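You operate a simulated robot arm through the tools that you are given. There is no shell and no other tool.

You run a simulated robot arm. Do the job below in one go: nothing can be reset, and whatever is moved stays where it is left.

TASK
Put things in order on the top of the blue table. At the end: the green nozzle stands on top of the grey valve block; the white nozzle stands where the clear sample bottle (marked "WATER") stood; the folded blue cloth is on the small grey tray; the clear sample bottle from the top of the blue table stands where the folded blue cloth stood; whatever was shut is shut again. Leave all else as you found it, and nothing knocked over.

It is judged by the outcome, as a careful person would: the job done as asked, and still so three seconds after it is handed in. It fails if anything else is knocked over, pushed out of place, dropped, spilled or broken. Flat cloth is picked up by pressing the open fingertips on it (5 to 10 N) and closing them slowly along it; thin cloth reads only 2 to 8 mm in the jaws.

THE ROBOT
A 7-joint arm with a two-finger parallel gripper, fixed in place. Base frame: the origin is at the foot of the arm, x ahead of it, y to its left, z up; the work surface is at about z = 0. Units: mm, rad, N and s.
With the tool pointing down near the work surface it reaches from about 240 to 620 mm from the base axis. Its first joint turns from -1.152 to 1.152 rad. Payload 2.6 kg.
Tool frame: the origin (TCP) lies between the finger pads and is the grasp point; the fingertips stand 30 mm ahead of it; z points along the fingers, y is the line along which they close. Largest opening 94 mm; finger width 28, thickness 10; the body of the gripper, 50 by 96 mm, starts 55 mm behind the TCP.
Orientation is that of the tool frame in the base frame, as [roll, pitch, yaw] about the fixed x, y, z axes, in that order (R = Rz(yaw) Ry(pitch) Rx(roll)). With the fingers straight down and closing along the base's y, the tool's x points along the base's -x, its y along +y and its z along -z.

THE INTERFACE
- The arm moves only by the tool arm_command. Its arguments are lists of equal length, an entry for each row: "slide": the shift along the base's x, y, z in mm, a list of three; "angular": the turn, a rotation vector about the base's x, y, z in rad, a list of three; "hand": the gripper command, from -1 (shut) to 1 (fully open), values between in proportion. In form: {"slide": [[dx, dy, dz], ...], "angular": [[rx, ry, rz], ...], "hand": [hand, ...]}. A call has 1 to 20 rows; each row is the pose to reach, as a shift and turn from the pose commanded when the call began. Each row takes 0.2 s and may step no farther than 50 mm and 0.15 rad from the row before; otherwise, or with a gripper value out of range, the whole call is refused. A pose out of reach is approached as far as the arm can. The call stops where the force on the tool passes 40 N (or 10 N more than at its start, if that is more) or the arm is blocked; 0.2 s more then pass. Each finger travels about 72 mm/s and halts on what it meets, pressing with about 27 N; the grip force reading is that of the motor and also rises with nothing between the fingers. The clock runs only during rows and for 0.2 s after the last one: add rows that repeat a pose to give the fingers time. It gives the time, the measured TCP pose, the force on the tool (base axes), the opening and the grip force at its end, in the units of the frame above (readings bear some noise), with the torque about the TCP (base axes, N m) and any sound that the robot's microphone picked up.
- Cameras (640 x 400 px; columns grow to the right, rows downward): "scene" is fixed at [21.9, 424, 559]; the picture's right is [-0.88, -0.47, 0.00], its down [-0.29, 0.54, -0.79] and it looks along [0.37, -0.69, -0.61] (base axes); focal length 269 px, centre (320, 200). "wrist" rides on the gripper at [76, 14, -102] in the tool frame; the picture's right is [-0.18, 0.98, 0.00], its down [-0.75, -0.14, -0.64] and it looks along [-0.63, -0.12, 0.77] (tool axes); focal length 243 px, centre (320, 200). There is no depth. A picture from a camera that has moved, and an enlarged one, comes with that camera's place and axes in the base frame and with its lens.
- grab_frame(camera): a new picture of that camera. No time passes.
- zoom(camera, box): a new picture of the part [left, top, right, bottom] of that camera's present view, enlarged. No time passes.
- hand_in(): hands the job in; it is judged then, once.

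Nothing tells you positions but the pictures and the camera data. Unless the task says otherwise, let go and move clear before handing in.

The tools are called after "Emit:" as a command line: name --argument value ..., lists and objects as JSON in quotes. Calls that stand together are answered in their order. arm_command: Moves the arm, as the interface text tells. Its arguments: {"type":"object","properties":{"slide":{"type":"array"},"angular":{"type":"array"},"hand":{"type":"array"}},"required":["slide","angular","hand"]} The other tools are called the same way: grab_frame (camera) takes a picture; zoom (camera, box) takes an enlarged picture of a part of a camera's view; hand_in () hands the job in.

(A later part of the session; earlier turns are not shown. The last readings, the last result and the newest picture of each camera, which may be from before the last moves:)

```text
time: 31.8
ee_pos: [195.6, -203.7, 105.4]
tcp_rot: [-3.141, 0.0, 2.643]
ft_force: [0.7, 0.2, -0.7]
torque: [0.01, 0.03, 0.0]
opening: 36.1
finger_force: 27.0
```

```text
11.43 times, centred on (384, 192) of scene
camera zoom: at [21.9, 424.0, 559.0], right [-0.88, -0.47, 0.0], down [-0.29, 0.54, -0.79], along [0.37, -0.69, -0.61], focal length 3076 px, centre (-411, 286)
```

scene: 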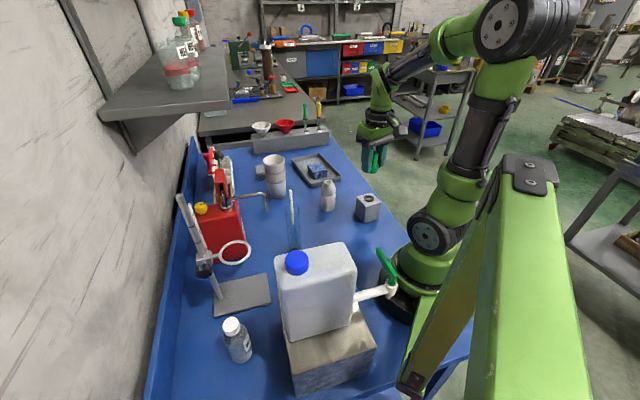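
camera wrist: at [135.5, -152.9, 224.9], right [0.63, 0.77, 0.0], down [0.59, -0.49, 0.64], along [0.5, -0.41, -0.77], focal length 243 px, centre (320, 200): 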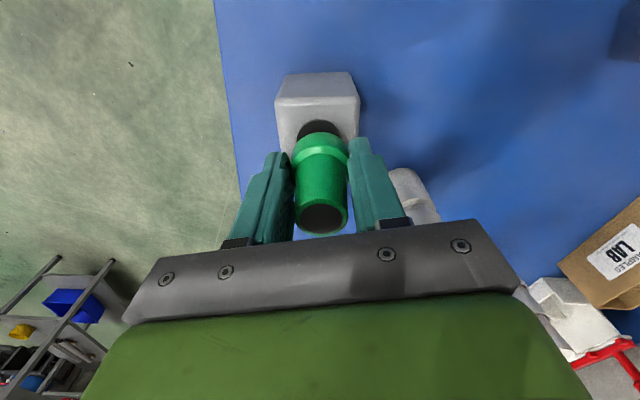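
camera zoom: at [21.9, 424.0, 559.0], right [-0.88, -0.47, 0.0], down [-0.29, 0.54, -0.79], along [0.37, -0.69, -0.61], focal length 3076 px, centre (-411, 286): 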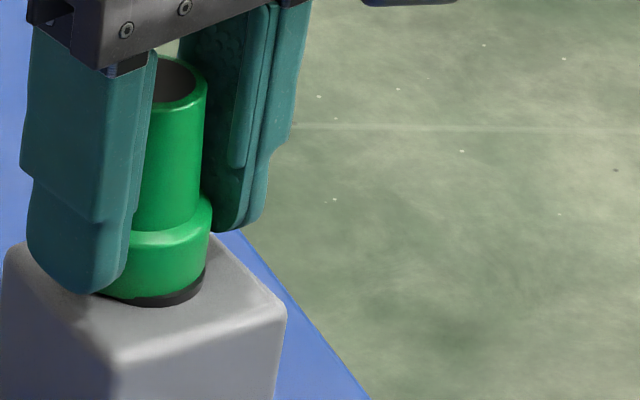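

Emit:
arm_command --slide '[[0, 0, -1], [0, 0, -2], [0, 0, -2]]' --angular '[[0, 0, 0], [0, 0, 0], [0, 0, 0]]' --hand '[-0.5, -0.5, -0.5]'

Emit:
zoom --camera "scene" --box '[366, 175, 402, 210]'

```text
time: 32.6
ee_pos: [197.2, -204.8, 105.1]
tcp_rot: [3.141, 0.002, 2.642]
ft_force: [-4.6, 1.0, 22.4]
torque: [0.1, 0.13, -0.02]
opening: 35.8
finger_force: 26.8
```

```text
11.43 times, centred on (384, 192) of scene
camera zoom: at [21.8, 424.0, 558.9], right [-0.88, -0.47, 0.0], down [-0.29, 0.54, -0.79], along [0.37, -0.69, -0.61], focal length 3076 px, centre (-411, 286)
```

zoom: 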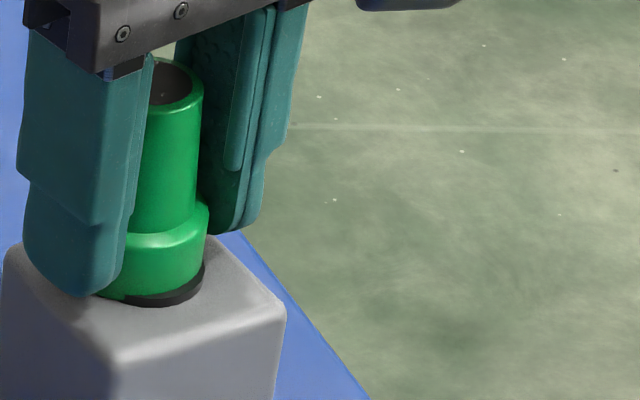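

The nozzle rests on the block with 22 N of push. I'll ease off 1 mm, then open the fingers gradually and lift away.

Emit:
arm_command --slide '[[0, 0, 0.7], [0, 0, 1.2], [0, 0, 1.2]]' --angular '[[0, 0, 0], [0, 0, 0], [0, 0, 0]]' --hand '[-0.5, -0.5, -0.5]'

Emit:
arm_command --slide '[[0, 0, 0], [0, 0, 0], [0, 0, 0], [0, 0, 0], [0, 0, 0], [0, 0, 0]]' --angular '[[0, 0, 0], [0, 0, 0], [0, 0, 0], [0, 0, 0], [0, 0, 0], [0, 0, 0]]' --hand '[-0.2, 0.0, 0.2, 0.4, 0.4, 0.4]'

Emit:
zoom --camera "scene" --box '[350, 160, 410, 220]'

```text
time: 33.4
ee_pos: [197.1, -203.3, 104.3]
tcp_rot: [-3.141, -0.001, 2.64]
ft_force: [0.3, -0.6, 3.0]
torque: [0.0, -0.07, 0.04]
opening: 35.9
finger_force: 26.9
```

```text
time: 34.8
ee_pos: [196.9, -202.4, 105.1]
tcp_rot: [3.141, 0.0, 2.644]
ft_force: [0.1, 0.0, 0.9]
torque: [0.02, 0.04, 0.01]
opening: 65.8
finger_force: 0.0
```

```text
6.67 times, centred on (380, 190) of scene
camera zoom: at [21.9, 424.0, 559.0], right [-0.88, -0.47, 0.0], down [-0.29, 0.54, -0.79], along [0.37, -0.69, -0.61], focal length 1795 px, centre (-80, 267)
```

zoom: 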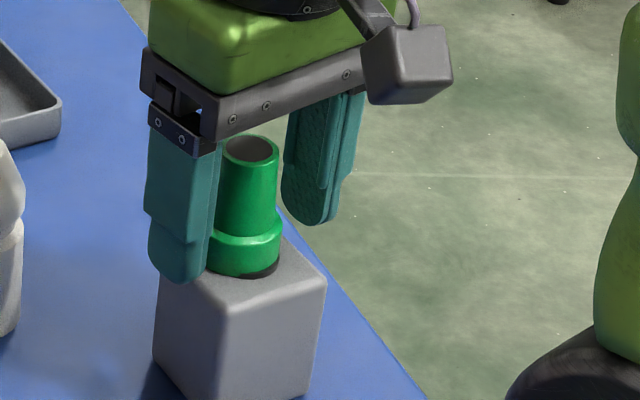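

The green nozzle stands freely on the block. I'll rise straight up and view the result.

Emit:
arm_command --slide '[[0, 0, 10], [0, 0, 30], [0, 0, 60], [0, 0, 100], [0, 0, 140], [0, 0, 180], [0, 0, 200], [0, 0, 200]]' --angular '[[0, 0, 0], [0, 0, 0], [0, 0, 0], [0, 0, 0], [0, 0, 0], [0, 0, 0], [0, 0, 0], [0, 0, 0]]' --hand '[0.4, 0.4, 0.4, 0.6, 0.8, 1, 1, 1]'

Emit:
grab_frame --camera "scene"

Emit:
zoom --camera "scene" --box '[300, 140, 400, 240]'

Emit:
grab_frame --camera "wrist"

```text
time: 36.6
ee_pos: [195.7, -201.7, 304.4]
tcp_rot: [3.141, 0.001, 2.643]
ft_force: [-0.4, -0.1, 0.0]
torque: [0.0, 0.01, 0.01]
opening: 94.1
finger_force: 0.0
```

```text
taken
```

scene: 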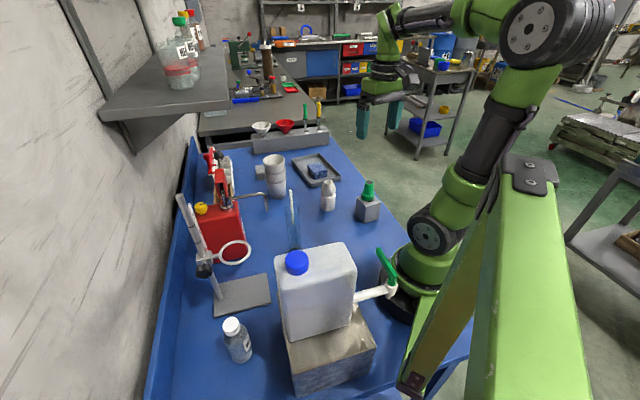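

```text
4.00 times, centred on (350, 190) of scene
camera zoom: at [21.9, 424.0, 559.0], right [-0.88, -0.47, 0.0], down [-0.29, 0.54, -0.79], along [0.37, -0.69, -0.61], focal length 1077 px, centre (200, 240)
```

zoom: 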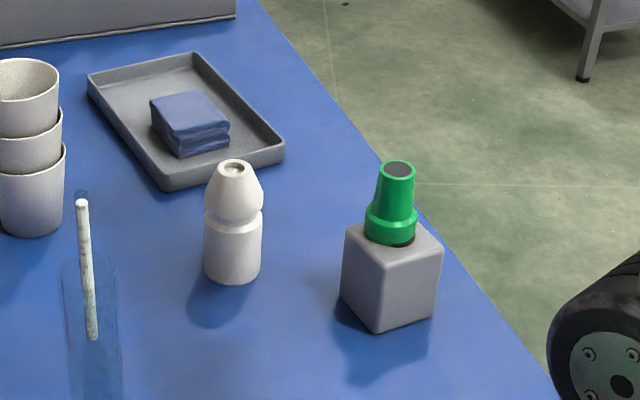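

```text
taken
camera wrist: at [135.1, -152.0, 407.9], right [0.63, 0.77, 0.0], down [0.59, -0.48, 0.64], along [0.5, -0.41, -0.77], focal length 243 px, centre (320, 200)
```

wrist: 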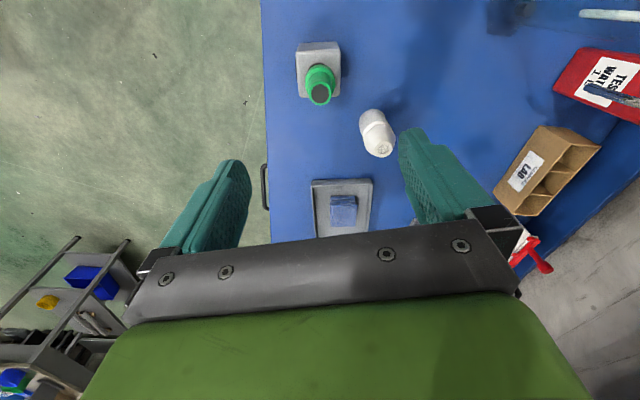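

The green nozzle is done and everything else is undisturbed. Next is the bottle, which stands close to the jerrycan (top near z = 300) and the retort stand (rod near (394, 221), ring near z = 150), so I'll swing over there high up first and check clearances.

Emit:
arm_command --slide '[[0, 0, 40], [0, 0, 80], [0, 0, 115], [35, 21, 115], [70, 43, 115], [103, 64, 115], [121, 99, 115], [139, 134, 115], [157, 169, 115], [174, 203, 115], [174, 203, 115]]' --angular '[[0, 0, 0], [0, 0, 0], [0, 0, 0], [0, 0, 0.05], [0, 0, 0.1], [0, 0, 0.2], [0, 0, 0.3], [0, 0, 0.4], [0, 0, 0.5], [0, 0, 0.6], [0, 0, 0.6]]' --hand '[1, 1, 1, 1, 1, 1, 1, 1, 1, 1, 1]'

Emit:
grab_frame --camera "scene"

Emit:
grab_frame --camera "wrist"

```text
time: 39.0
ee_pos: [370.7, -0.8, 420.3]
tcp_rot: [-3.141, 0.0, -3.04]
ft_force: [0.2, -0.4, -0.4]
torque: [0.03, 0.0, 0.0]
opening: 94.1
finger_force: 0.0
```

```text
taken
```

scene: 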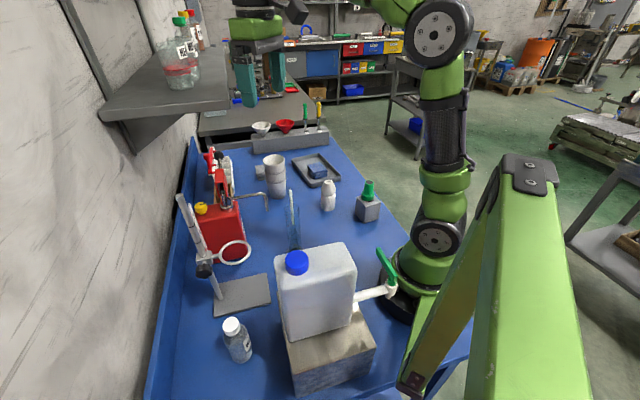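

```text
taken
camera wrist: at [294.2, 5.1, 522.6], right [0.08, 1.0, 0.0], down [0.76, -0.06, 0.64], along [0.64, -0.05, -0.77], focal length 243 px, centre (320, 200)
```

wrist: 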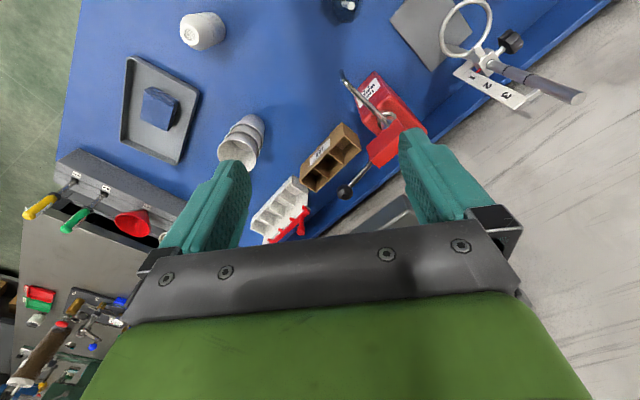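

I need to check how near the wall shelf is to the hand here, since a dark plate shows near the fingers in the wrist view.

Emit:
zoom --camera "wrist" --box '[300, 120, 460, 250]'

Emit:
zoom --camera "scene" --box '[90, 0, 330, 160]'

Emit:
zoom --camera "scene" --box '[150, 220, 390, 400]'

```text
3.08 times, centred on (380, 185) of wrist
camera zoom: at [294.2, 5.1, 522.6], right [0.08, 1.0, 0.0], down [0.76, -0.06, 0.64], along [0.64, -0.05, -0.77], focal length 746 px, centre (135, 246)
```

zoom: 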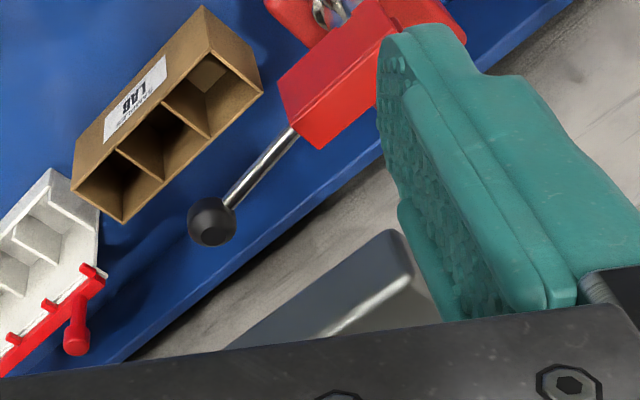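

```text
2.50 times, centred on (210, 80) of scene
camera zoom: at [21.9, 424.0, 559.0], right [-0.88, -0.47, 0.0], down [-0.29, 0.54, -0.79], along [0.37, -0.69, -0.61], focal length 673 px, centre (595, 500)
```

zoom: 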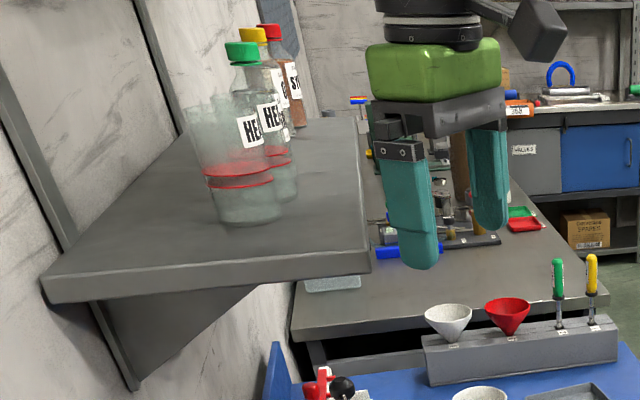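

```text
2.22 times, centred on (270, 310) of scene
camera zoom: at [21.9, 424.0, 559.0], right [-0.88, -0.47, 0.0], down [-0.29, 0.54, -0.79], along [0.37, -0.69, -0.61], focal length 598 px, centre (431, -44)
```

zoom: 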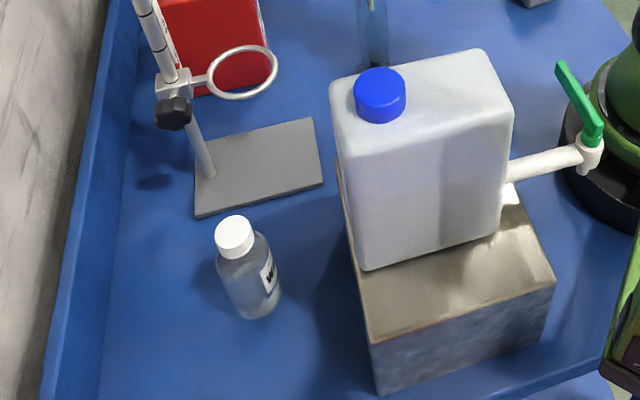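

The shelf corner is at about (410, 57), z ≈ 395, so I'll back away from it, move toward (300, 110), and turn the camera to look at the bottle and jerrycan.

Emit:
arm_command --slide '[[-25, 5, 10], [-45, 25, 20], [-55, 55, 20], [-65, 85, 20], [-70, 110, 20], [-70, 110, 20], [-70, 110, 20], [-70, 110, 20], [-70, 110, 20]]' --angular '[[0, 0, 0.1], [0, 0, 0.23], [0, 0, 0.37], [0, 0, 0.51], [0, 0, 0.65], [0, 0, 0.79], [0, 0, 0.93], [0, 0, 1.07], [0, 0, 1.07]]' --hand '[1, 1, 1, 1, 1, 1, 1, 1, 1]'

Emit:
grab_frame --camera "scene"

Emit:
grab_frame --camera "wrist"

```text
time: 41.0
ee_pos: [300.0, 108.6, 441.0]
tcp_rot: [3.141, 0.001, -1.968]
ft_force: [-1.3, -0.2, -0.2]
torque: [0.0, 0.0, 0.01]
opening: 94.2
finger_force: 0.0
```

```text
taken
```

scene: 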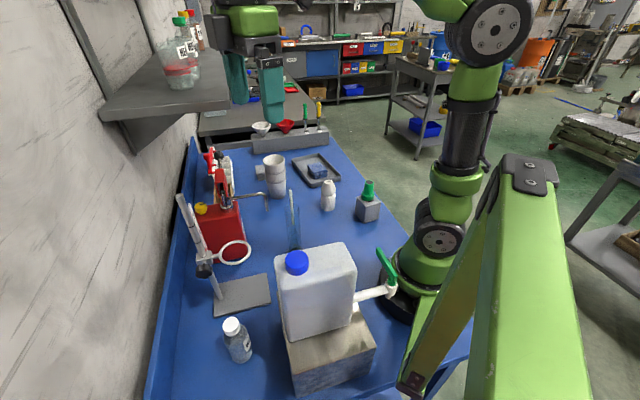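

```text
taken
camera wrist: at [257.7, 45.2, 543.0], right [-0.83, 0.55, 0.0], down [0.42, 0.64, 0.64], along [0.35, 0.54, -0.77], focal length 243 px, centre (320, 200)
```

wrist: 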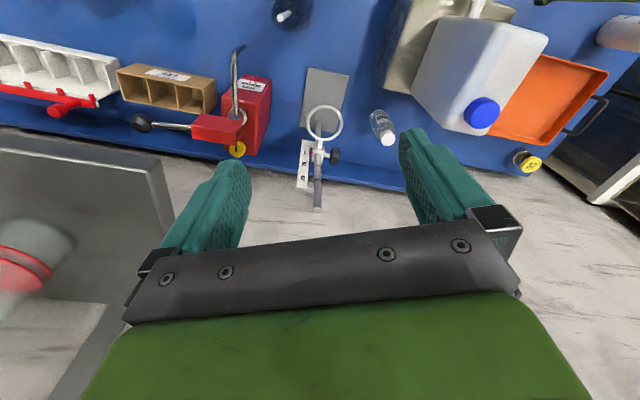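

Now the wrist view shows the jerrycan, bottle, stand, plus an orange tray and a yellow-knobbed item beyond the can. I'll zoom in to measure these.

Emit:
zoom --camera "wrist" --box '[280, 0, 440, 220]'

Emit:
zoom --camera "wrist" --box '[360, 0, 640, 200]'

```text
1.82 times, centred on (360, 110) of wrist
camera zoom: at [257.7, 45.2, 543.0], right [-0.83, 0.55, 0.0], down [0.42, 0.64, 0.64], along [0.35, 0.54, -0.77], focal length 441 px, centre (247, 364)
```

zoom: 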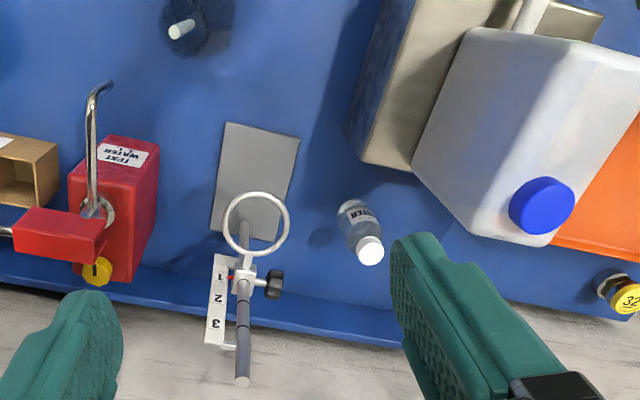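

```text
2.00 times, centred on (500, 100) of wrist
camera zoom: at [257.7, 45.2, 543.0], right [-0.83, 0.55, 0.0], down [0.42, 0.64, 0.64], along [0.35, 0.54, -0.77], focal length 485 px, centre (-40, 400)
```

zoom: 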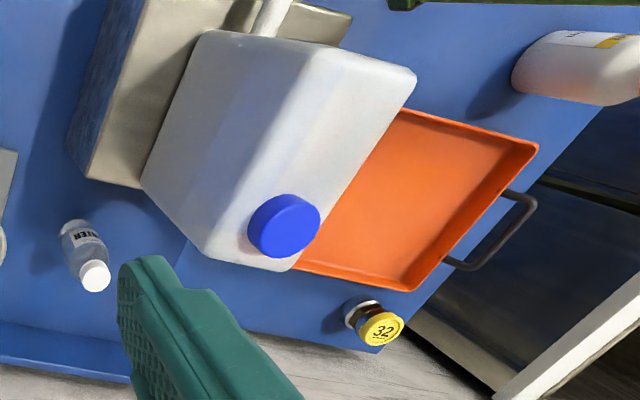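

The bottle is at about (261.5, 289.5), 111 mm tall; the jerrycan's cap tops out near z = 273 and its near face is about 82 mm from the bottle. I'll move high over the bottle, with the gripper turned so the camera points away from the can.

Emit:
arm_command --slide '[[-2, 5, 0], [-4, 15, 0], [-6, 28, 0], [-8, 42, 0], [-11, 56, 0], [-14, 70, 0], [-17, 84, 0], [-20, 98, 0], [-23, 112, 0], [-26, 126, 0], [-29, 140, 0], [-32, 154, 0], [-35, 168, 0], [-38, 180, 0], [-38, 180, 0]]' --angular '[[0, 0, -0.14], [0, 0, -0.28], [0, 0, -0.42], [0, 0, -0.56], [0, 0, -0.7], [0, 0, -0.84], [0, 0, -0.98], [0, 0, -1.12], [0, 0, -1.26], [0, 0, -1.4], [0, 0, -1.54], [0, 0, -1.68], [0, 0, -1.82], [0, 0, -1.955], [0, 0, -1.955]]' --hand '[1, 1, 1, 1, 1, 1, 1, 1, 1, 1, 1, 1, 1, 1, 1]'

Emit:
grab_frame --camera "scene"

Emit:
grab_frame --camera "wrist"

```text
time: 44.2
ee_pos: [262.1, 290.9, 440.0]
tcp_rot: [3.141, 0.0, 2.354]
ft_force: [0.1, 0.2, 0.4]
torque: [0.02, 0.0, 0.01]
opening: 93.7
finger_force: 0.1
```

```text
taken
```

scene: 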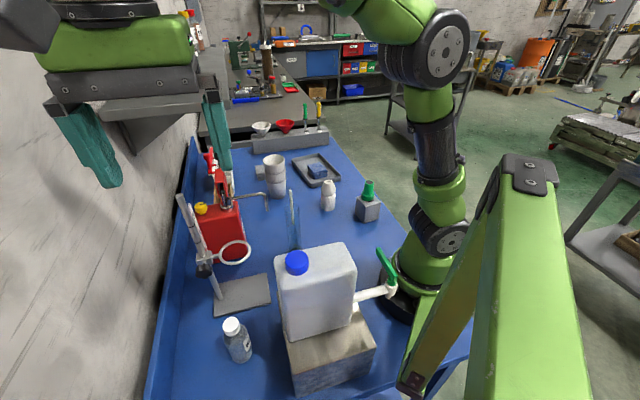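

```text
taken
camera wrist: at [217.9, 355.1, 541.8], right [0.83, 0.56, 0.0], down [0.43, -0.63, 0.64], along [0.36, -0.53, -0.77], focal length 243 px, centre (320, 200)
```

wrist: 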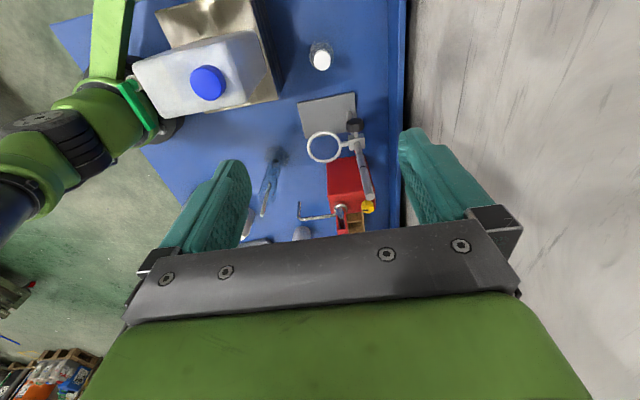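

The hand is right above the bottle, which appears centred between the fingers. I'll zoom to refine its position, then descend in stages while checking the clearance to the can.

Emit:
zoom --camera "wrist" --box '[260, 10, 420, 130]'

Emit:
arm_command --slide '[[0, 0, -30], [0, 0, -60], [0, 0, -90], [0, 0, -120], [0, 0, -150], [0, 0, -180], [0, 0, -200], [0, 0, -200]]' --angular '[[0, 0, 0], [0, 0, 0], [0, 0, 0], [0, 0, 0], [0, 0, 0], [0, 0, 0], [0, 0, 0], [0, 0, 0]]' --hand '[1, 0.8, 0.7, 0.7, 0.7, 0.7, 0.7, 0.7]'

Emit:
grab_frame --camera "scene"

Emit:
grab_frame --camera "wrist"

```text
3.33 times, centred on (340, 70) of wrist
camera zoom: at [217.9, 355.1, 541.8], right [0.83, 0.56, 0.0], down [0.43, -0.63, 0.64], along [0.36, -0.53, -0.77], focal length 809 px, centre (253, 633)
```

zoom: 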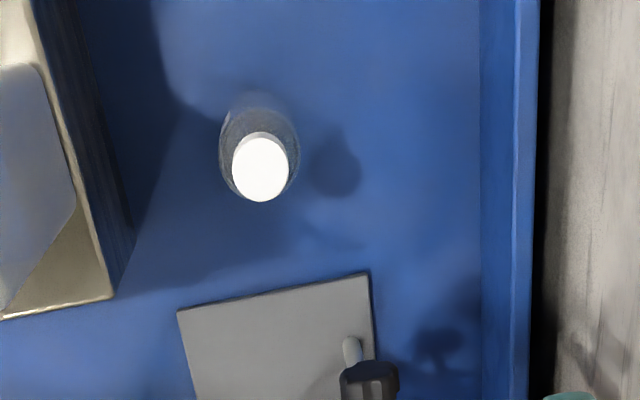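

```text
time: 46.0
ee_pos: [262.3, 287.9, 239.2]
tcp_rot: [3.141, 0.0, 2.358]
ft_force: [-0.5, 0.1, 0.5]
torque: [0.02, -0.02, -0.03]
opening: 79.7
finger_force: 0.1
```

```text
taken
```

scene: 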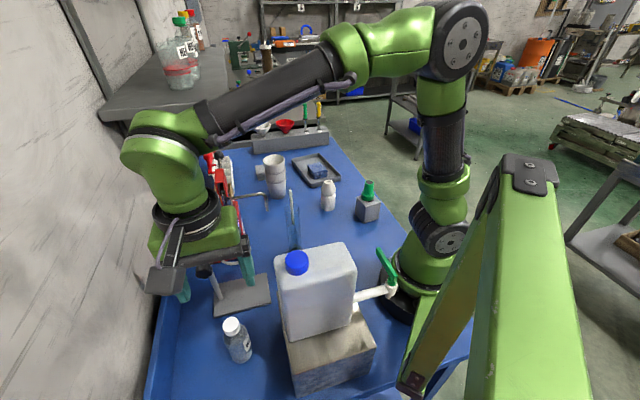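

```text
taken
camera wrist: at [218.5, 353.5, 342.0], right [0.82, 0.57, 0.0], down [0.43, -0.63, 0.64], along [0.36, -0.53, -0.77], focal length 243 px, centre (320, 200)
```

wrist: 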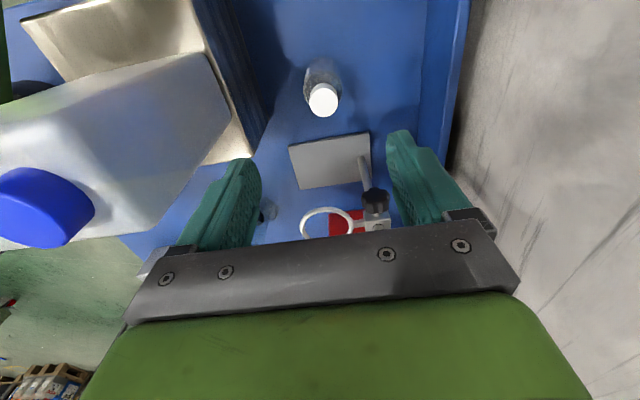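

The forearm stays above the can so far. I'll zoom into the bottle from the scene to learn its body and neck heights before going lower.

Emit:
zoom --camera "scene" --box '[200, 300, 280, 380]'

Emit:
zoom --camera "scene" --box '[100, 80, 380, 300]'

Emit:
zoom --camera "wrist" --box '[260, 40, 380, 130]'

```text
5.00 times, centred on (240, 340) of scene
camera zoom: at [21.9, 424.0, 559.0], right [-0.88, -0.47, 0.0], down [-0.29, 0.54, -0.79], along [0.37, -0.69, -0.61], focal length 1346 px, centre (720, -500)
```

zoom: 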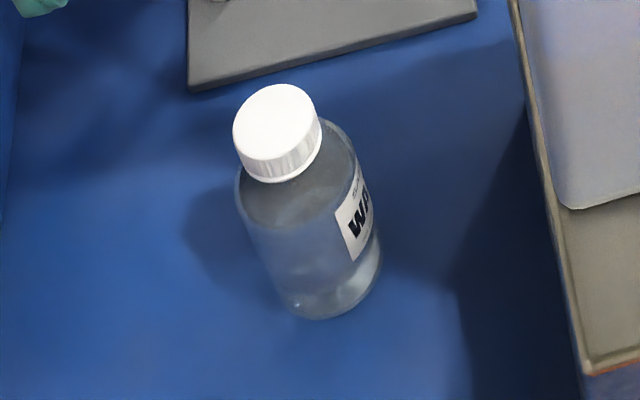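

```text
1.82 times, centred on (240, 190) of scene
camera zoom: at [21.9, 424.0, 559.0], right [-0.88, -0.47, 0.0], down [-0.29, 0.54, -0.79], along [0.37, -0.69, -0.61], focal length 489 px, centre (466, 218)
```

zoom: 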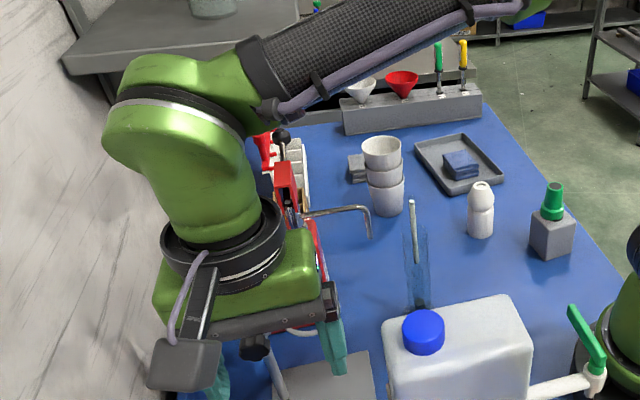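

```text
4.44 times, centred on (320, 85) of wrist
camera zoom: at [218.5, 353.5, 342.0], right [0.82, 0.57, 0.0], down [0.43, -0.63, 0.64], along [0.36, -0.53, -0.77], focal length 1078 px, centre (320, 711)
```

zoom: 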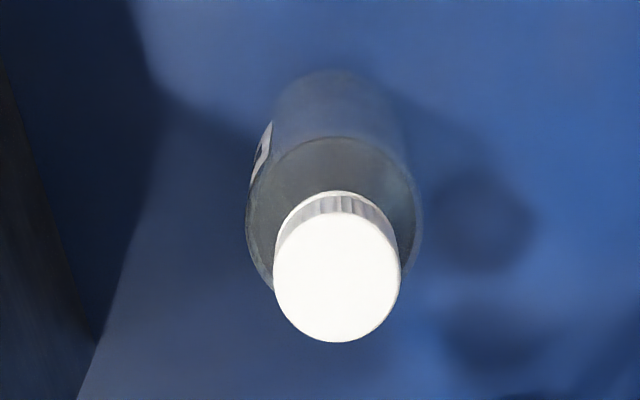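

The bottle's axis is at about (264, 292.5), the straight body runs up to about z = 72, and the cap tops at about 113. I'll shift slightly and descend to just above the cap.

Emit:
arm_command --slide '[[1, 1.5, -20], [2, 3, -40], [2, 3, -60], [2, 3, -75], [2, 3, -85], [2, 3, -85]]' --angular '[[0, 0, 0], [0, 0, 0], [0, 0, 0], [0, 0, 0], [0, 0, 0], [0, 0, 0]]' --hand '[0.7, 0.7, 0.7, 0.7, 0.7, 0.7]'

Emit:
grab_frame --camera "scene"

Emit:
grab_frame --camera "wrist"

```text
time: 47.4
ee_pos: [264.0, 290.2, 154.8]
tcp_rot: [-3.141, 0.0, 2.358]
ft_force: [0.2, 0.3, 0.9]
torque: [-0.02, 0.0, 0.03]
opening: 79.8
finger_force: 0.0
```

```text
taken
```

scene: 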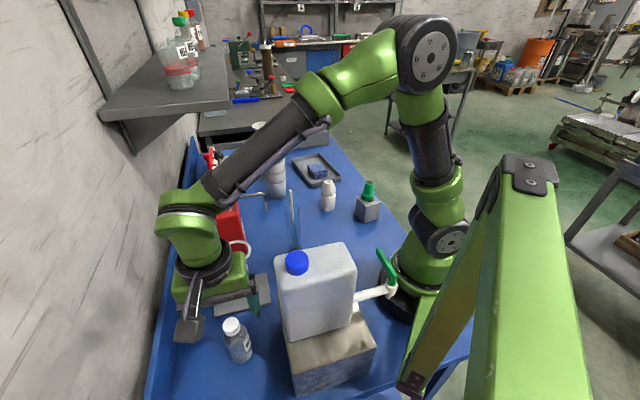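

```text
taken
camera wrist: at [220.4, 356.2, 256.6], right [0.82, 0.57, 0.0], down [0.43, -0.63, 0.64], along [0.36, -0.53, -0.77], focal length 243 px, centre (320, 200)
```

wrist: 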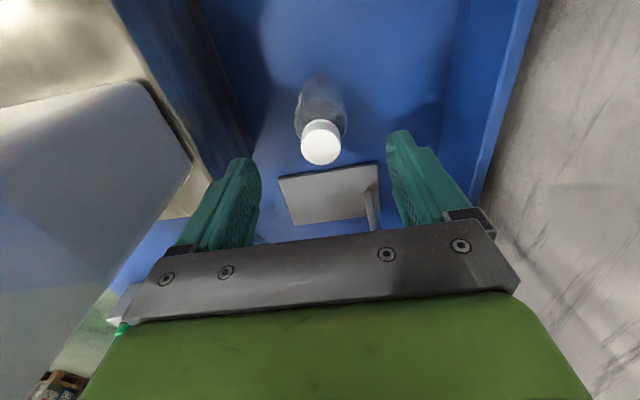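

The bottle is centred across the fingers but about 4 mm off along their width. I'll correct that and descend around the cap, then check.

Emit:
arm_command --slide '[[-1.5, 1.5, 0], [-3, 3, -5], [-3, 3, -20], [-3, 3, -35], [-3, 3, -45], [-3, 3, -45]]' --angular '[[0, 0, 0], [0, 0, 0], [0, 0, 0], [0, 0, 0], [0, 0, 0], [0, 0, 0]]' --hand '[0.7, 0.7, 0.7, 0.7, 0.7, 0.7]'

Emit:
grab_frame --camera "wrist"

Emit:
zoom --camera "scene" --box '[130, 150, 400, 370]'

```text
time: 48.8
ee_pos: [261.8, 295.7, 110.6]
tcp_rot: [-3.14, 0.0, 2.357]
ft_force: [0.6, -0.2, 0.4]
torque: [-0.01, 0.03, -0.02]
opening: 79.8
finger_force: 0.1
```

```text
taken
camera wrist: at [217.7, 360.0, 213.2], right [0.82, 0.57, 0.0], down [0.43, -0.63, 0.64], along [0.36, -0.53, -0.77], focal length 243 px, centre (320, 200)
```

wrist: 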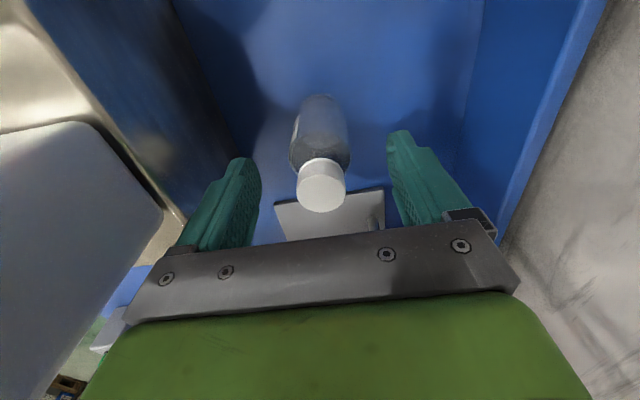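

```text
1.82 times, centred on (265, 260) of scene
camera zoom: at [21.9, 424.0, 559.0], right [-0.88, -0.47, 0.0], down [-0.29, 0.54, -0.79], along [0.37, -0.69, -0.61], focal length 489 px, centre (420, 91)
```

zoom: 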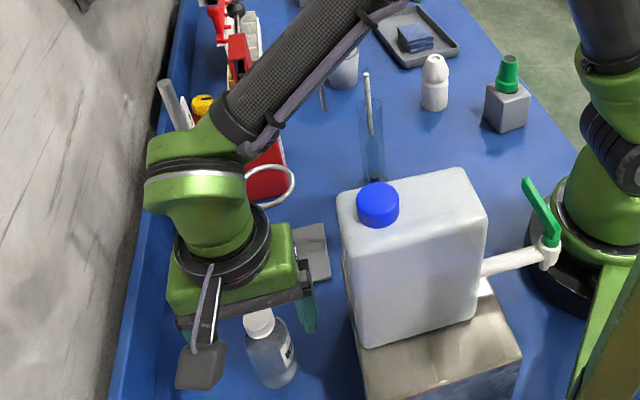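

The bottle's cap is now exactly on the grasp axis and the can is clear of the hand. I'll descend to body height (TCP z ≈ 70), watching for contact.

Emit:
arm_command --slide '[[0, 0, -10], [0, 0, -20], [0, 0, -30], [0, 0, -37], [0, 0, -40], [0, 0, -40]]' --angular '[[0, 0, 0], [0, 0, 0], [0, 0, 0], [0, 0, 0], [0, 0, 0], [0, 0, 0]]' --hand '[0.7, 0.7, 0.7, 0.7, 0.7, 0.7]'

Emit:
grab_frame --camera "wrist"

Emit:
zoom --camera "scene" --box '[130, 150, 400, 370]'

```text
time: 50.2
ee_pos: [262.7, 296.4, 69.9]
tcp_rot: [-3.141, -0.001, 2.356]
ft_force: [-1.1, -0.5, 0.4]
torque: [0.02, 0.01, 0.01]
opening: 80.0
finger_force: 0.1
```

```text
taken
camera wrist: at [217.8, 360.7, 172.6], right [0.82, 0.57, 0.0], down [0.43, -0.63, 0.64], along [0.36, -0.53, -0.77], focal length 243 px, centre (320, 200)
```

wrist: 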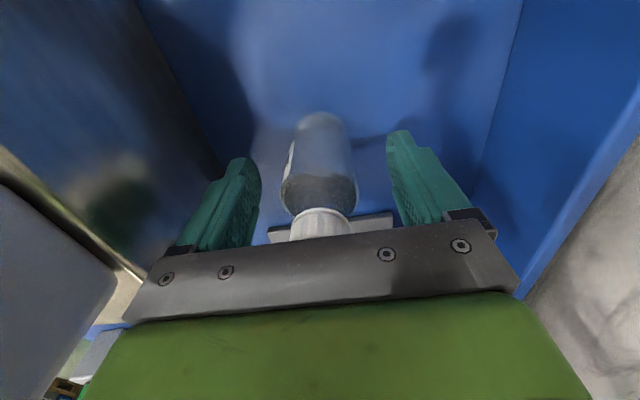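

```text
1.82 times, centred on (265, 260) of scene
camera zoom: at [21.9, 424.0, 559.0], right [-0.88, -0.47, 0.0], down [-0.29, 0.54, -0.79], along [0.37, -0.69, -0.61], focal length 489 px, centre (420, 91)
```

zoom: 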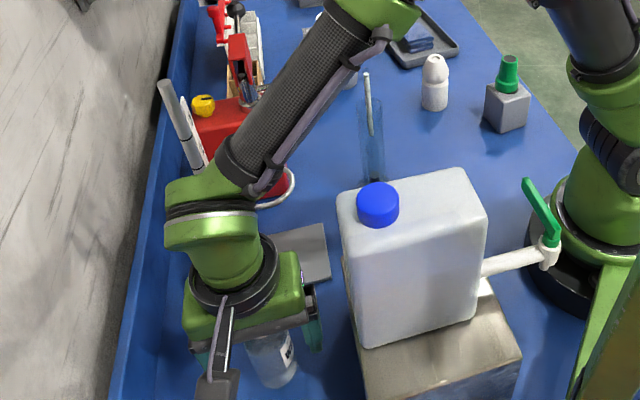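

The palm clears the cap and nothing has touched. I'll close the fingers gradually on the bottle's body.

Emit:
arm_command --slide '[[0, 0, 0], [0, 0, 0], [0, 0, 0], [0, 0, 0], [0, 0, 0], [0, 0, 0], [0, 0, 0], [0, 0, 0], [0, 0, 0]]' --angular '[[0, 0, 0], [0, 0, 0], [0, 0, 0], [0, 0, 0], [0, 0, 0], [0, 0, 0], [0, 0, 0], [0, 0, 0], [0, 0, 0]]' --hand '[0.5, 0.35, 0.2, 0.1, 0.0, -0.1, -0.2, -0.3, -0.3]'

Emit:
grab_frame --camera "wrist"

```text
time: 52.2
ee_pos: [262.4, 296.8, 69.2]
tcp_rot: [3.142, 0.0, 2.356]
ft_force: [-0.9, -1.1, 1.6]
torque: [-0.01, 0.01, 0.05]
opening: 43.2
finger_force: 26.5
```

```text
taken
camera wrist: at [217.8, 360.7, 172.8], right [0.82, 0.57, 0.0], down [0.43, -0.63, 0.64], along [0.36, -0.53, -0.77], focal length 243 px, centre (320, 200)
```

wrist: 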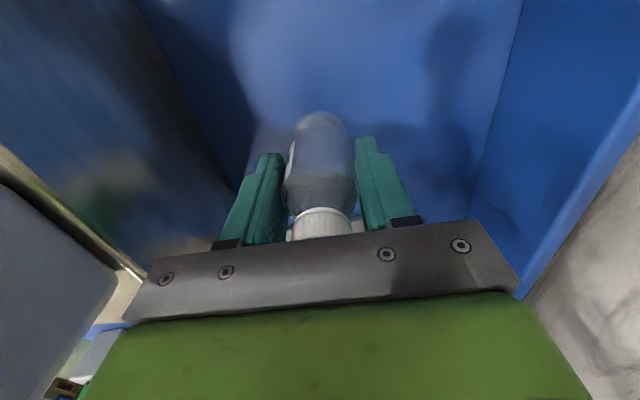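

The bottle is gripped firmly at 43 mm. I'll lift it straight up and check it hangs well.

Emit:
arm_command --slide '[[0, 0, 3], [0, 0, 10], [0, 0, 20], [0, 0, 35], [0, 0, 55], [0, 0, 80], [0, 0, 105], [0, 0, 130], [0, 0, 155], [0, 0, 180], [0, 0, 200], [0, 0, 200]]' --angular '[[0, 0, 0], [0, 0, 0], [0, 0, 0], [0, 0, 0], [0, 0, 0], [0, 0, 0], [0, 0, 0], [0, 0, 0], [0, 0, 0], [0, 0, 0], [0, 0, 0], [0, 0, 0]]' --hand '[-0.3, -0.3, -0.3, -0.3, -0.3, -0.3, -0.3, -0.3, -0.3, -0.3, -0.3, -0.3]'

Emit:
grab_frame --camera "wrist"

Emit:
grab_frame --camera "scene"

```text
time: 54.8
ee_pos: [261.5, 295.2, 268.1]
tcp_rot: [3.141, 0.0, 2.358]
ft_force: [0.5, 0.8, -1.4]
torque: [0.0, -0.04, 0.0]
opening: 43.1
finger_force: 27.3
```

```text
taken
camera wrist: at [216.7, 360.0, 371.1], right [0.82, 0.57, 0.0], down [0.43, -0.63, 0.64], along [0.36, -0.53, -0.77], focal length 243 px, centre (320, 200)
```

wrist: 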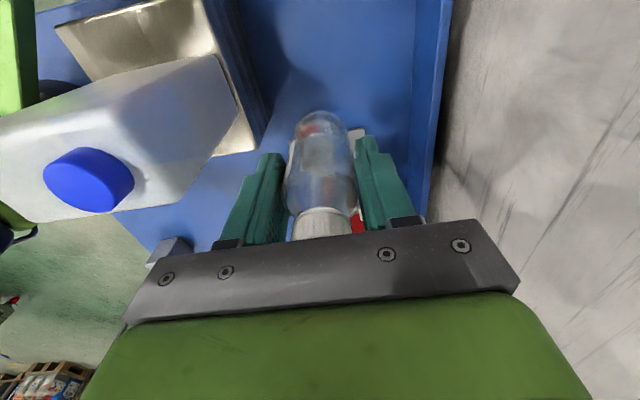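

```text
taken
```

scene: 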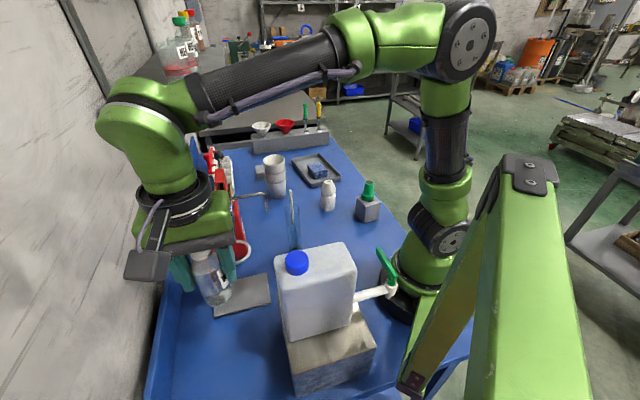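

The bottle is held upright and stable. I'll raise it above everything and swing it over toward the middle, staying clear of the shelf, rod and can.

Emit:
arm_command --slide '[[0, 0, 30], [0, 0, 60], [0, 0, 90], [0, 0, 120], [0, 0, 150], [5, -23, 150], [10, -46, 150], [15, -70, 150], [20, -93, 150], [24, -116, 150], [29, -139, 150], [34, -162, 150], [39, -185, 150], [39, -185, 150]]' --angular '[[0, 0, 0], [0, 0, 0], [0, 0, 0], [0, 0, 0], [0, 0, 0], [0, 0, 0.1], [0, 0, 0.2], [0, 0, 0.3], [0, 0, 0.4], [0, 0, 0.5], [0, 0, 0.6], [0, 0, 0.7], [0, 0, 0.8], [0, 0, 0.8]]' --hand '[-0.3, -0.3, -0.3, -0.3, -0.3, -0.3, -0.3, -0.3, -0.3, -0.3, -0.3, -0.3, -0.3, -0.3]'

Emit:
grab_frame --camera "scene"

Emit:
grab_frame --camera "wrist"

```text
time: 57.8
ee_pos: [300.9, 110.5, 419.1]
tcp_rot: [3.141, -0.001, -3.126]
ft_force: [-0.6, -0.8, -0.3]
torque: [0.03, -0.01, 0.0]
opening: 43.2
finger_force: 27.3
```

```text
taken
```

scene: 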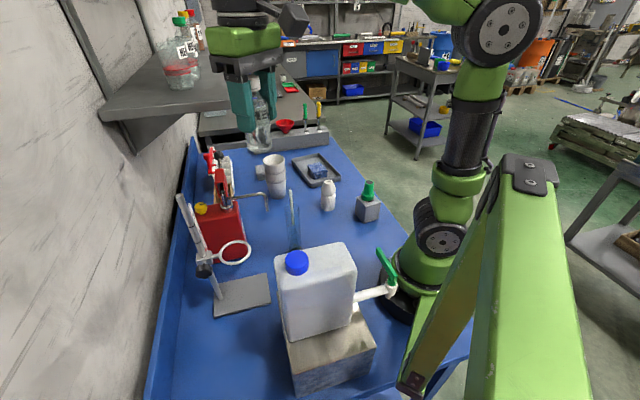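

```text
taken
camera wrist: at [223.1, 124.3, 522.5], right [0.17, 0.99, 0.0], down [0.76, -0.13, 0.64], along [0.63, -0.11, -0.77], focal length 243 px, centre (320, 200)
```

wrist: 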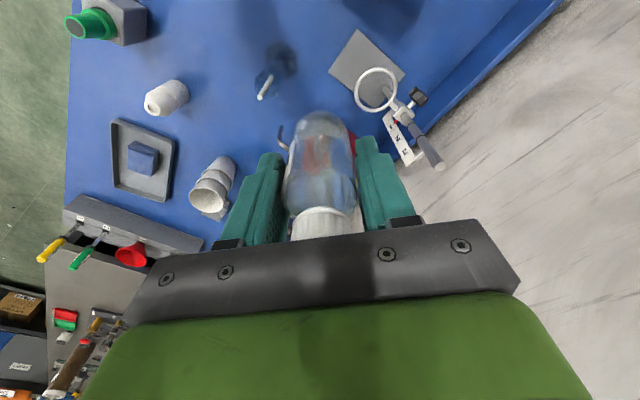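

The bottle is still upright and clear. I'll continue past the shelf to above the cloth's old place, turning to the 45° yaw used there before.

Emit:
arm_command --slide '[[10, -27, 0], [20, -54, 0], [30, -80, 0], [42, -100, 0], [54, -120, 0], [65, -140, 0], [79, -154, 0], [93, -169, 0], [107.5, -183, 0], [107.5, -183, 0], [107.5, -183, 0]]' --angular '[[0, 0, 0.086], [0, 0, 0.172], [0, 0, 0.258], [0, 0, 0.344], [0, 0, 0.43], [0, 0, 0.516], [0, 0, 0.602], [0, 0, 0.688], [0, 0, 0.77], [0, 0, 0.77], [0, 0, 0.77]]' --hand '[-0.3, -0.3, -0.3, -0.3, -0.3, -0.3, -0.3, -0.3, -0.3, -0.3, -0.3]'

Emit:
grab_frame --camera "scene"

Emit:
grab_frame --camera "wrist"

```text
time: 60.2
ee_pos: [410.0, -72.4, 419.9]
tcp_rot: [-3.141, 0.001, -2.357]
ft_force: [-0.1, -0.1, -0.7]
torque: [-0.01, -0.02, 0.02]
opening: 42.8
finger_force: 27.5
```

```text
taken
```

scene: 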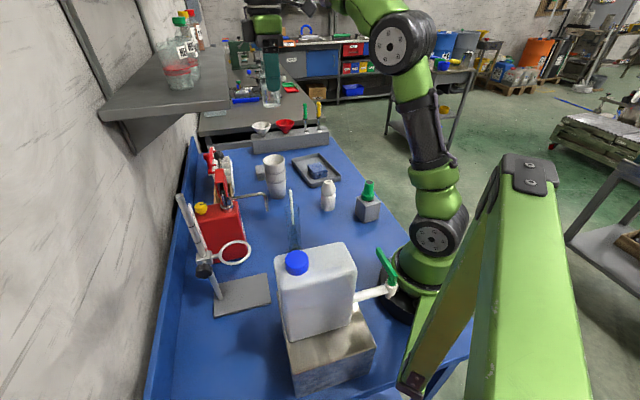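

```text
taken
camera wrist: at [344.3, -115.7, 522.0], right [-0.56, 0.83, 0.0], down [0.63, 0.43, 0.64], along [0.53, 0.36, -0.77], focal length 243 px, centre (320, 200)
```

wrist: 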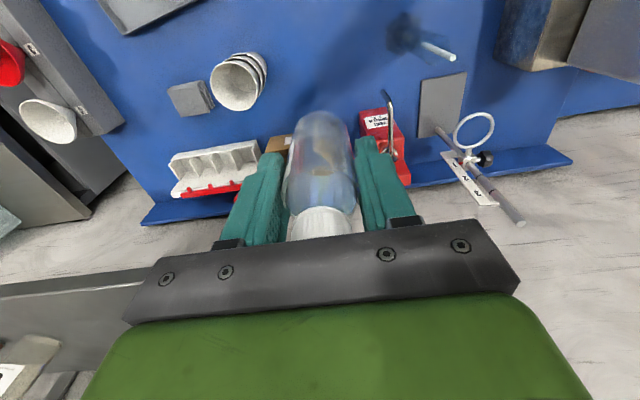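

The bottle is directly above its target. I'll descend to about 40 mm above the table and check.

Emit:
arm_command --slide '[[0, 0, -30], [0, 0, -65], [0, 0, -100], [0, 0, -135], [0, 0, -170], [0, 0, -205], [0, 0, -235], [0, 0, -260], [0, 0, -285], [0, 0, -300], [0, 0, -310], [0, 0, -310]]' --angular '[[0, 0, 0], [0, 0, 0], [0, 0, 0], [0, 0, 0], [0, 0, 0], [0, 0, 0], [0, 0, 0], [0, 0, 0], [0, 0, 0], [0, 0, 0], [0, 0, 0], [0, 0, 0]]' --hand '[-0.3, -0.3, -0.3, -0.3, -0.3, -0.3, -0.3, -0.3, -0.3, -0.3, -0.3, -0.3]'

Emit:
grab_frame --camera "wrist"

Emit:
zoom --camera "scene" --box '[200, 110, 380, 250]'

```text
time: 62.8
ee_pos: [409.1, -72.4, 107.2]
tcp_rot: [3.14, 0.0, -2.357]
ft_force: [0.6, -1.0, -1.5]
torque: [0.0, 0.02, 0.02]
opening: 42.9
finger_force: 27.1
```

```text
taken
camera wrist: at [343.6, -116.2, 211.1], right [-0.56, 0.83, 0.0], down [0.63, 0.43, 0.64], along [0.53, 0.36, -0.77], focal length 243 px, centre (320, 200)
```

wrist: 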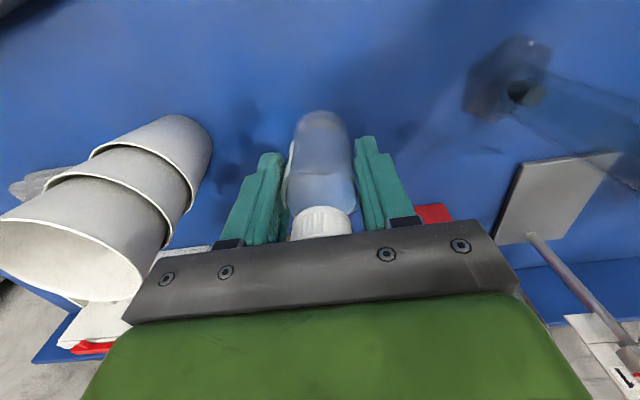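

```text
2.86 times, centred on (290, 180) of scene
camera zoom: at [21.9, 424.0, 559.0], right [-0.88, -0.47, 0.0], down [-0.29, 0.54, -0.79], along [0.37, -0.69, -0.61], focal length 769 px, centre (406, 257)
```

zoom: 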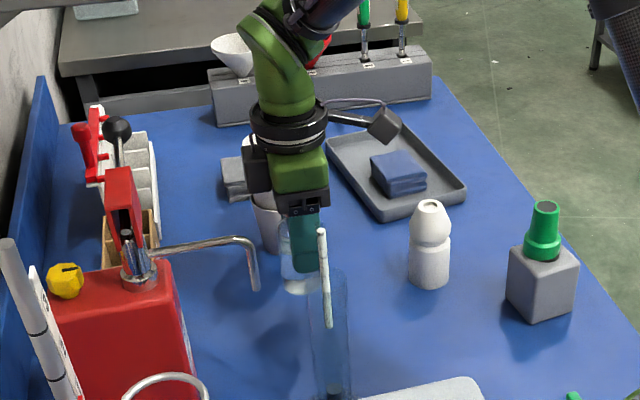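

All clear around the bottle. I'll lower it the last centimetres slowly.

Emit:
arm_command --slide '[[0, 0, -10], [0, 0, -20], [0, 0, -28], [0, 0, -33], [0, 0, -36], [0, 0, -38], [0, 0, -38]]' --angular '[[0, 0, 0], [0, 0, 0], [0, 0, 0], [0, 0, 0], [0, 0, 0], [0, 0, 0], [0, 0, 0]]' --hand '[-0.3, -0.3, -0.3, -0.3, -0.3, -0.3, -0.3]'

```text
time: 64.4
ee_pos: [408.9, -72.9, 71.1]
tcp_rot: [-3.142, 0.0, -2.358]
ft_force: [-0.4, -0.7, -1.3]
torque: [0.0, 0.0, -0.01]
opening: 42.6
finger_force: 26.9
```

Emit:
arm_command --slide '[[0, 0, -1], [0, 0, -2], [0, 0, -2.5], [0, 0, -2.5]]' --angular '[[0, 0, 0], [0, 0, 0], [0, 0, 0], [0, 0, 0]]' --hand '[-0.3, -0.3, -0.3, -0.3]'

```text
time: 65.4
ee_pos: [409.8, -71.5, 69.1]
tcp_rot: [-3.14, 0.002, -2.355]
ft_force: [0.8, 1.8, 10.9]
torque: [0.15, 0.08, -0.06]
opening: 42.4
finger_force: 27.4
```

The bottle is on the table (11 N contact). I'll ease off slightly and open gently.

Emit:
arm_command --slide '[[0, 0, 0.5], [0, 0, 0.5], [0, 0, 0.5], [0, 0, 0.5], [0, 0, 0.5], [0, 0, 0.5], [0, 0, 0.5]]' --angular '[[0, 0, 0], [0, 0, 0], [0, 0, 0], [0, 0, 0], [0, 0, 0], [0, 0, 0], [0, 0, 0]]' --hand '[-0.3, -0.05, 0.1, 0.25, 0.4, 0.5, 0.5]'

Emit:
grab_frame --camera "wrist"

```text
time: 67.0
ee_pos: [408.4, -71.3, 68.3]
tcp_rot: [3.142, 0.0, -2.357]
ft_force: [0.5, -0.5, 0.6]
torque: [0.02, 0.02, -0.02]
opening: 70.5
finger_force: 0.0
```

```text
taken
camera wrist: at [344.2, -115.5, 172.4], right [-0.56, 0.83, 0.0], down [0.63, 0.43, 0.64], along [0.53, 0.36, -0.77], focal length 243 px, centre (320, 200)
```

wrist: 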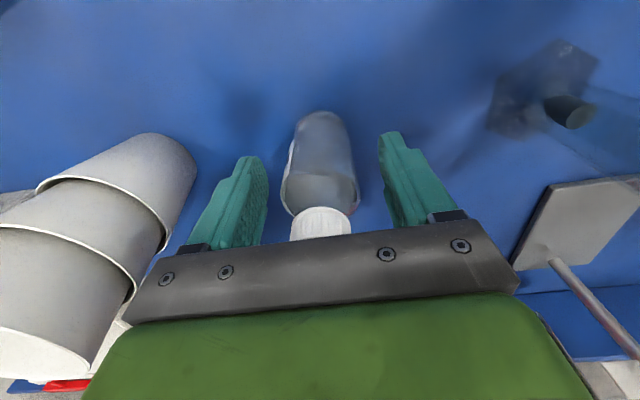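

The bottle stands at the cloth's former place. I'll rise straight up and go over to the white nozzle near (319, -187).

Emit:
arm_command --slide '[[0, 0, 8], [0, 0, 25], [0, 0, 50], [0, 0, 85], [0, 0, 120], [0, 0, 155], [0, 0, 190], [-15, -20, 200], [-30, -40, 200], [-45, -60, 200], [-60, -80, 200], [-75, -98, 200], [-88, -114, 200], [-88, -114, 200]]' --angular '[[0, 0, 0], [0, 0, 0], [0, 0, 0], [0, 0, 0], [0, 0, 0], [0, 0, 0], [0, 0, 0], [0, 0, -0.13], [0, 0, -0.26], [0, 0, -0.39], [0, 0, -0.52], [0, 0, -0.65], [0, 0, -0.785], [0, 0, -0.785]]' --hand '[0.5, 0.5, 0.5, 0.5, 0.5, 0.7, 0.9, 1, 1, 1, 1, 1, 1, 1]'

Emit:
grab_frame --camera "scene"

Emit:
grab_frame --camera "wrist"

Emit:
zoom --camera "scene" --box '[220, 140, 390, 250]'

```text
time: 70.0
ee_pos: [320.0, -185.5, 271.4]
tcp_rot: [3.139, 0.0, 3.14]
ft_force: [0.0, 0.5, 0.1]
torque: [0.04, 0.03, -0.01]
opening: 93.9
finger_force: 0.1
```

```text
taken
```

scene: 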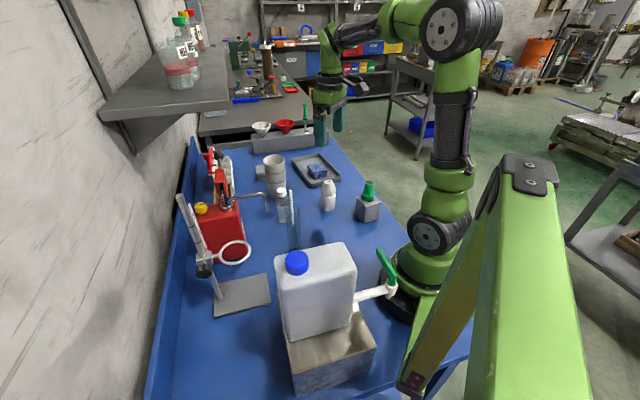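

```text
taken
camera wrist: at [244.3, -170.8, 373.6], right [0.19, 0.98, 0.0], down [0.75, -0.14, 0.64], along [0.63, -0.12, -0.77], focal length 243 px, centre (320, 200)
```

wrist: 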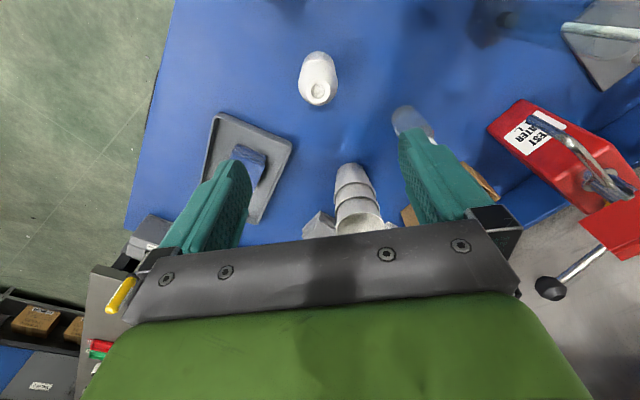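

```text
3.64 times, centred on (305, 195) of scene
camera zoom: at [21.9, 424.0, 559.0], right [-0.88, -0.47, 0.0], down [-0.29, 0.54, -0.79], along [0.37, -0.69, -0.61], focal length 979 px, centre (374, 218)
```

zoom: 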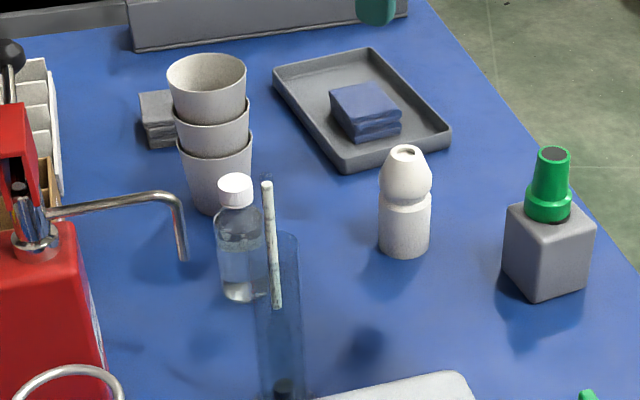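

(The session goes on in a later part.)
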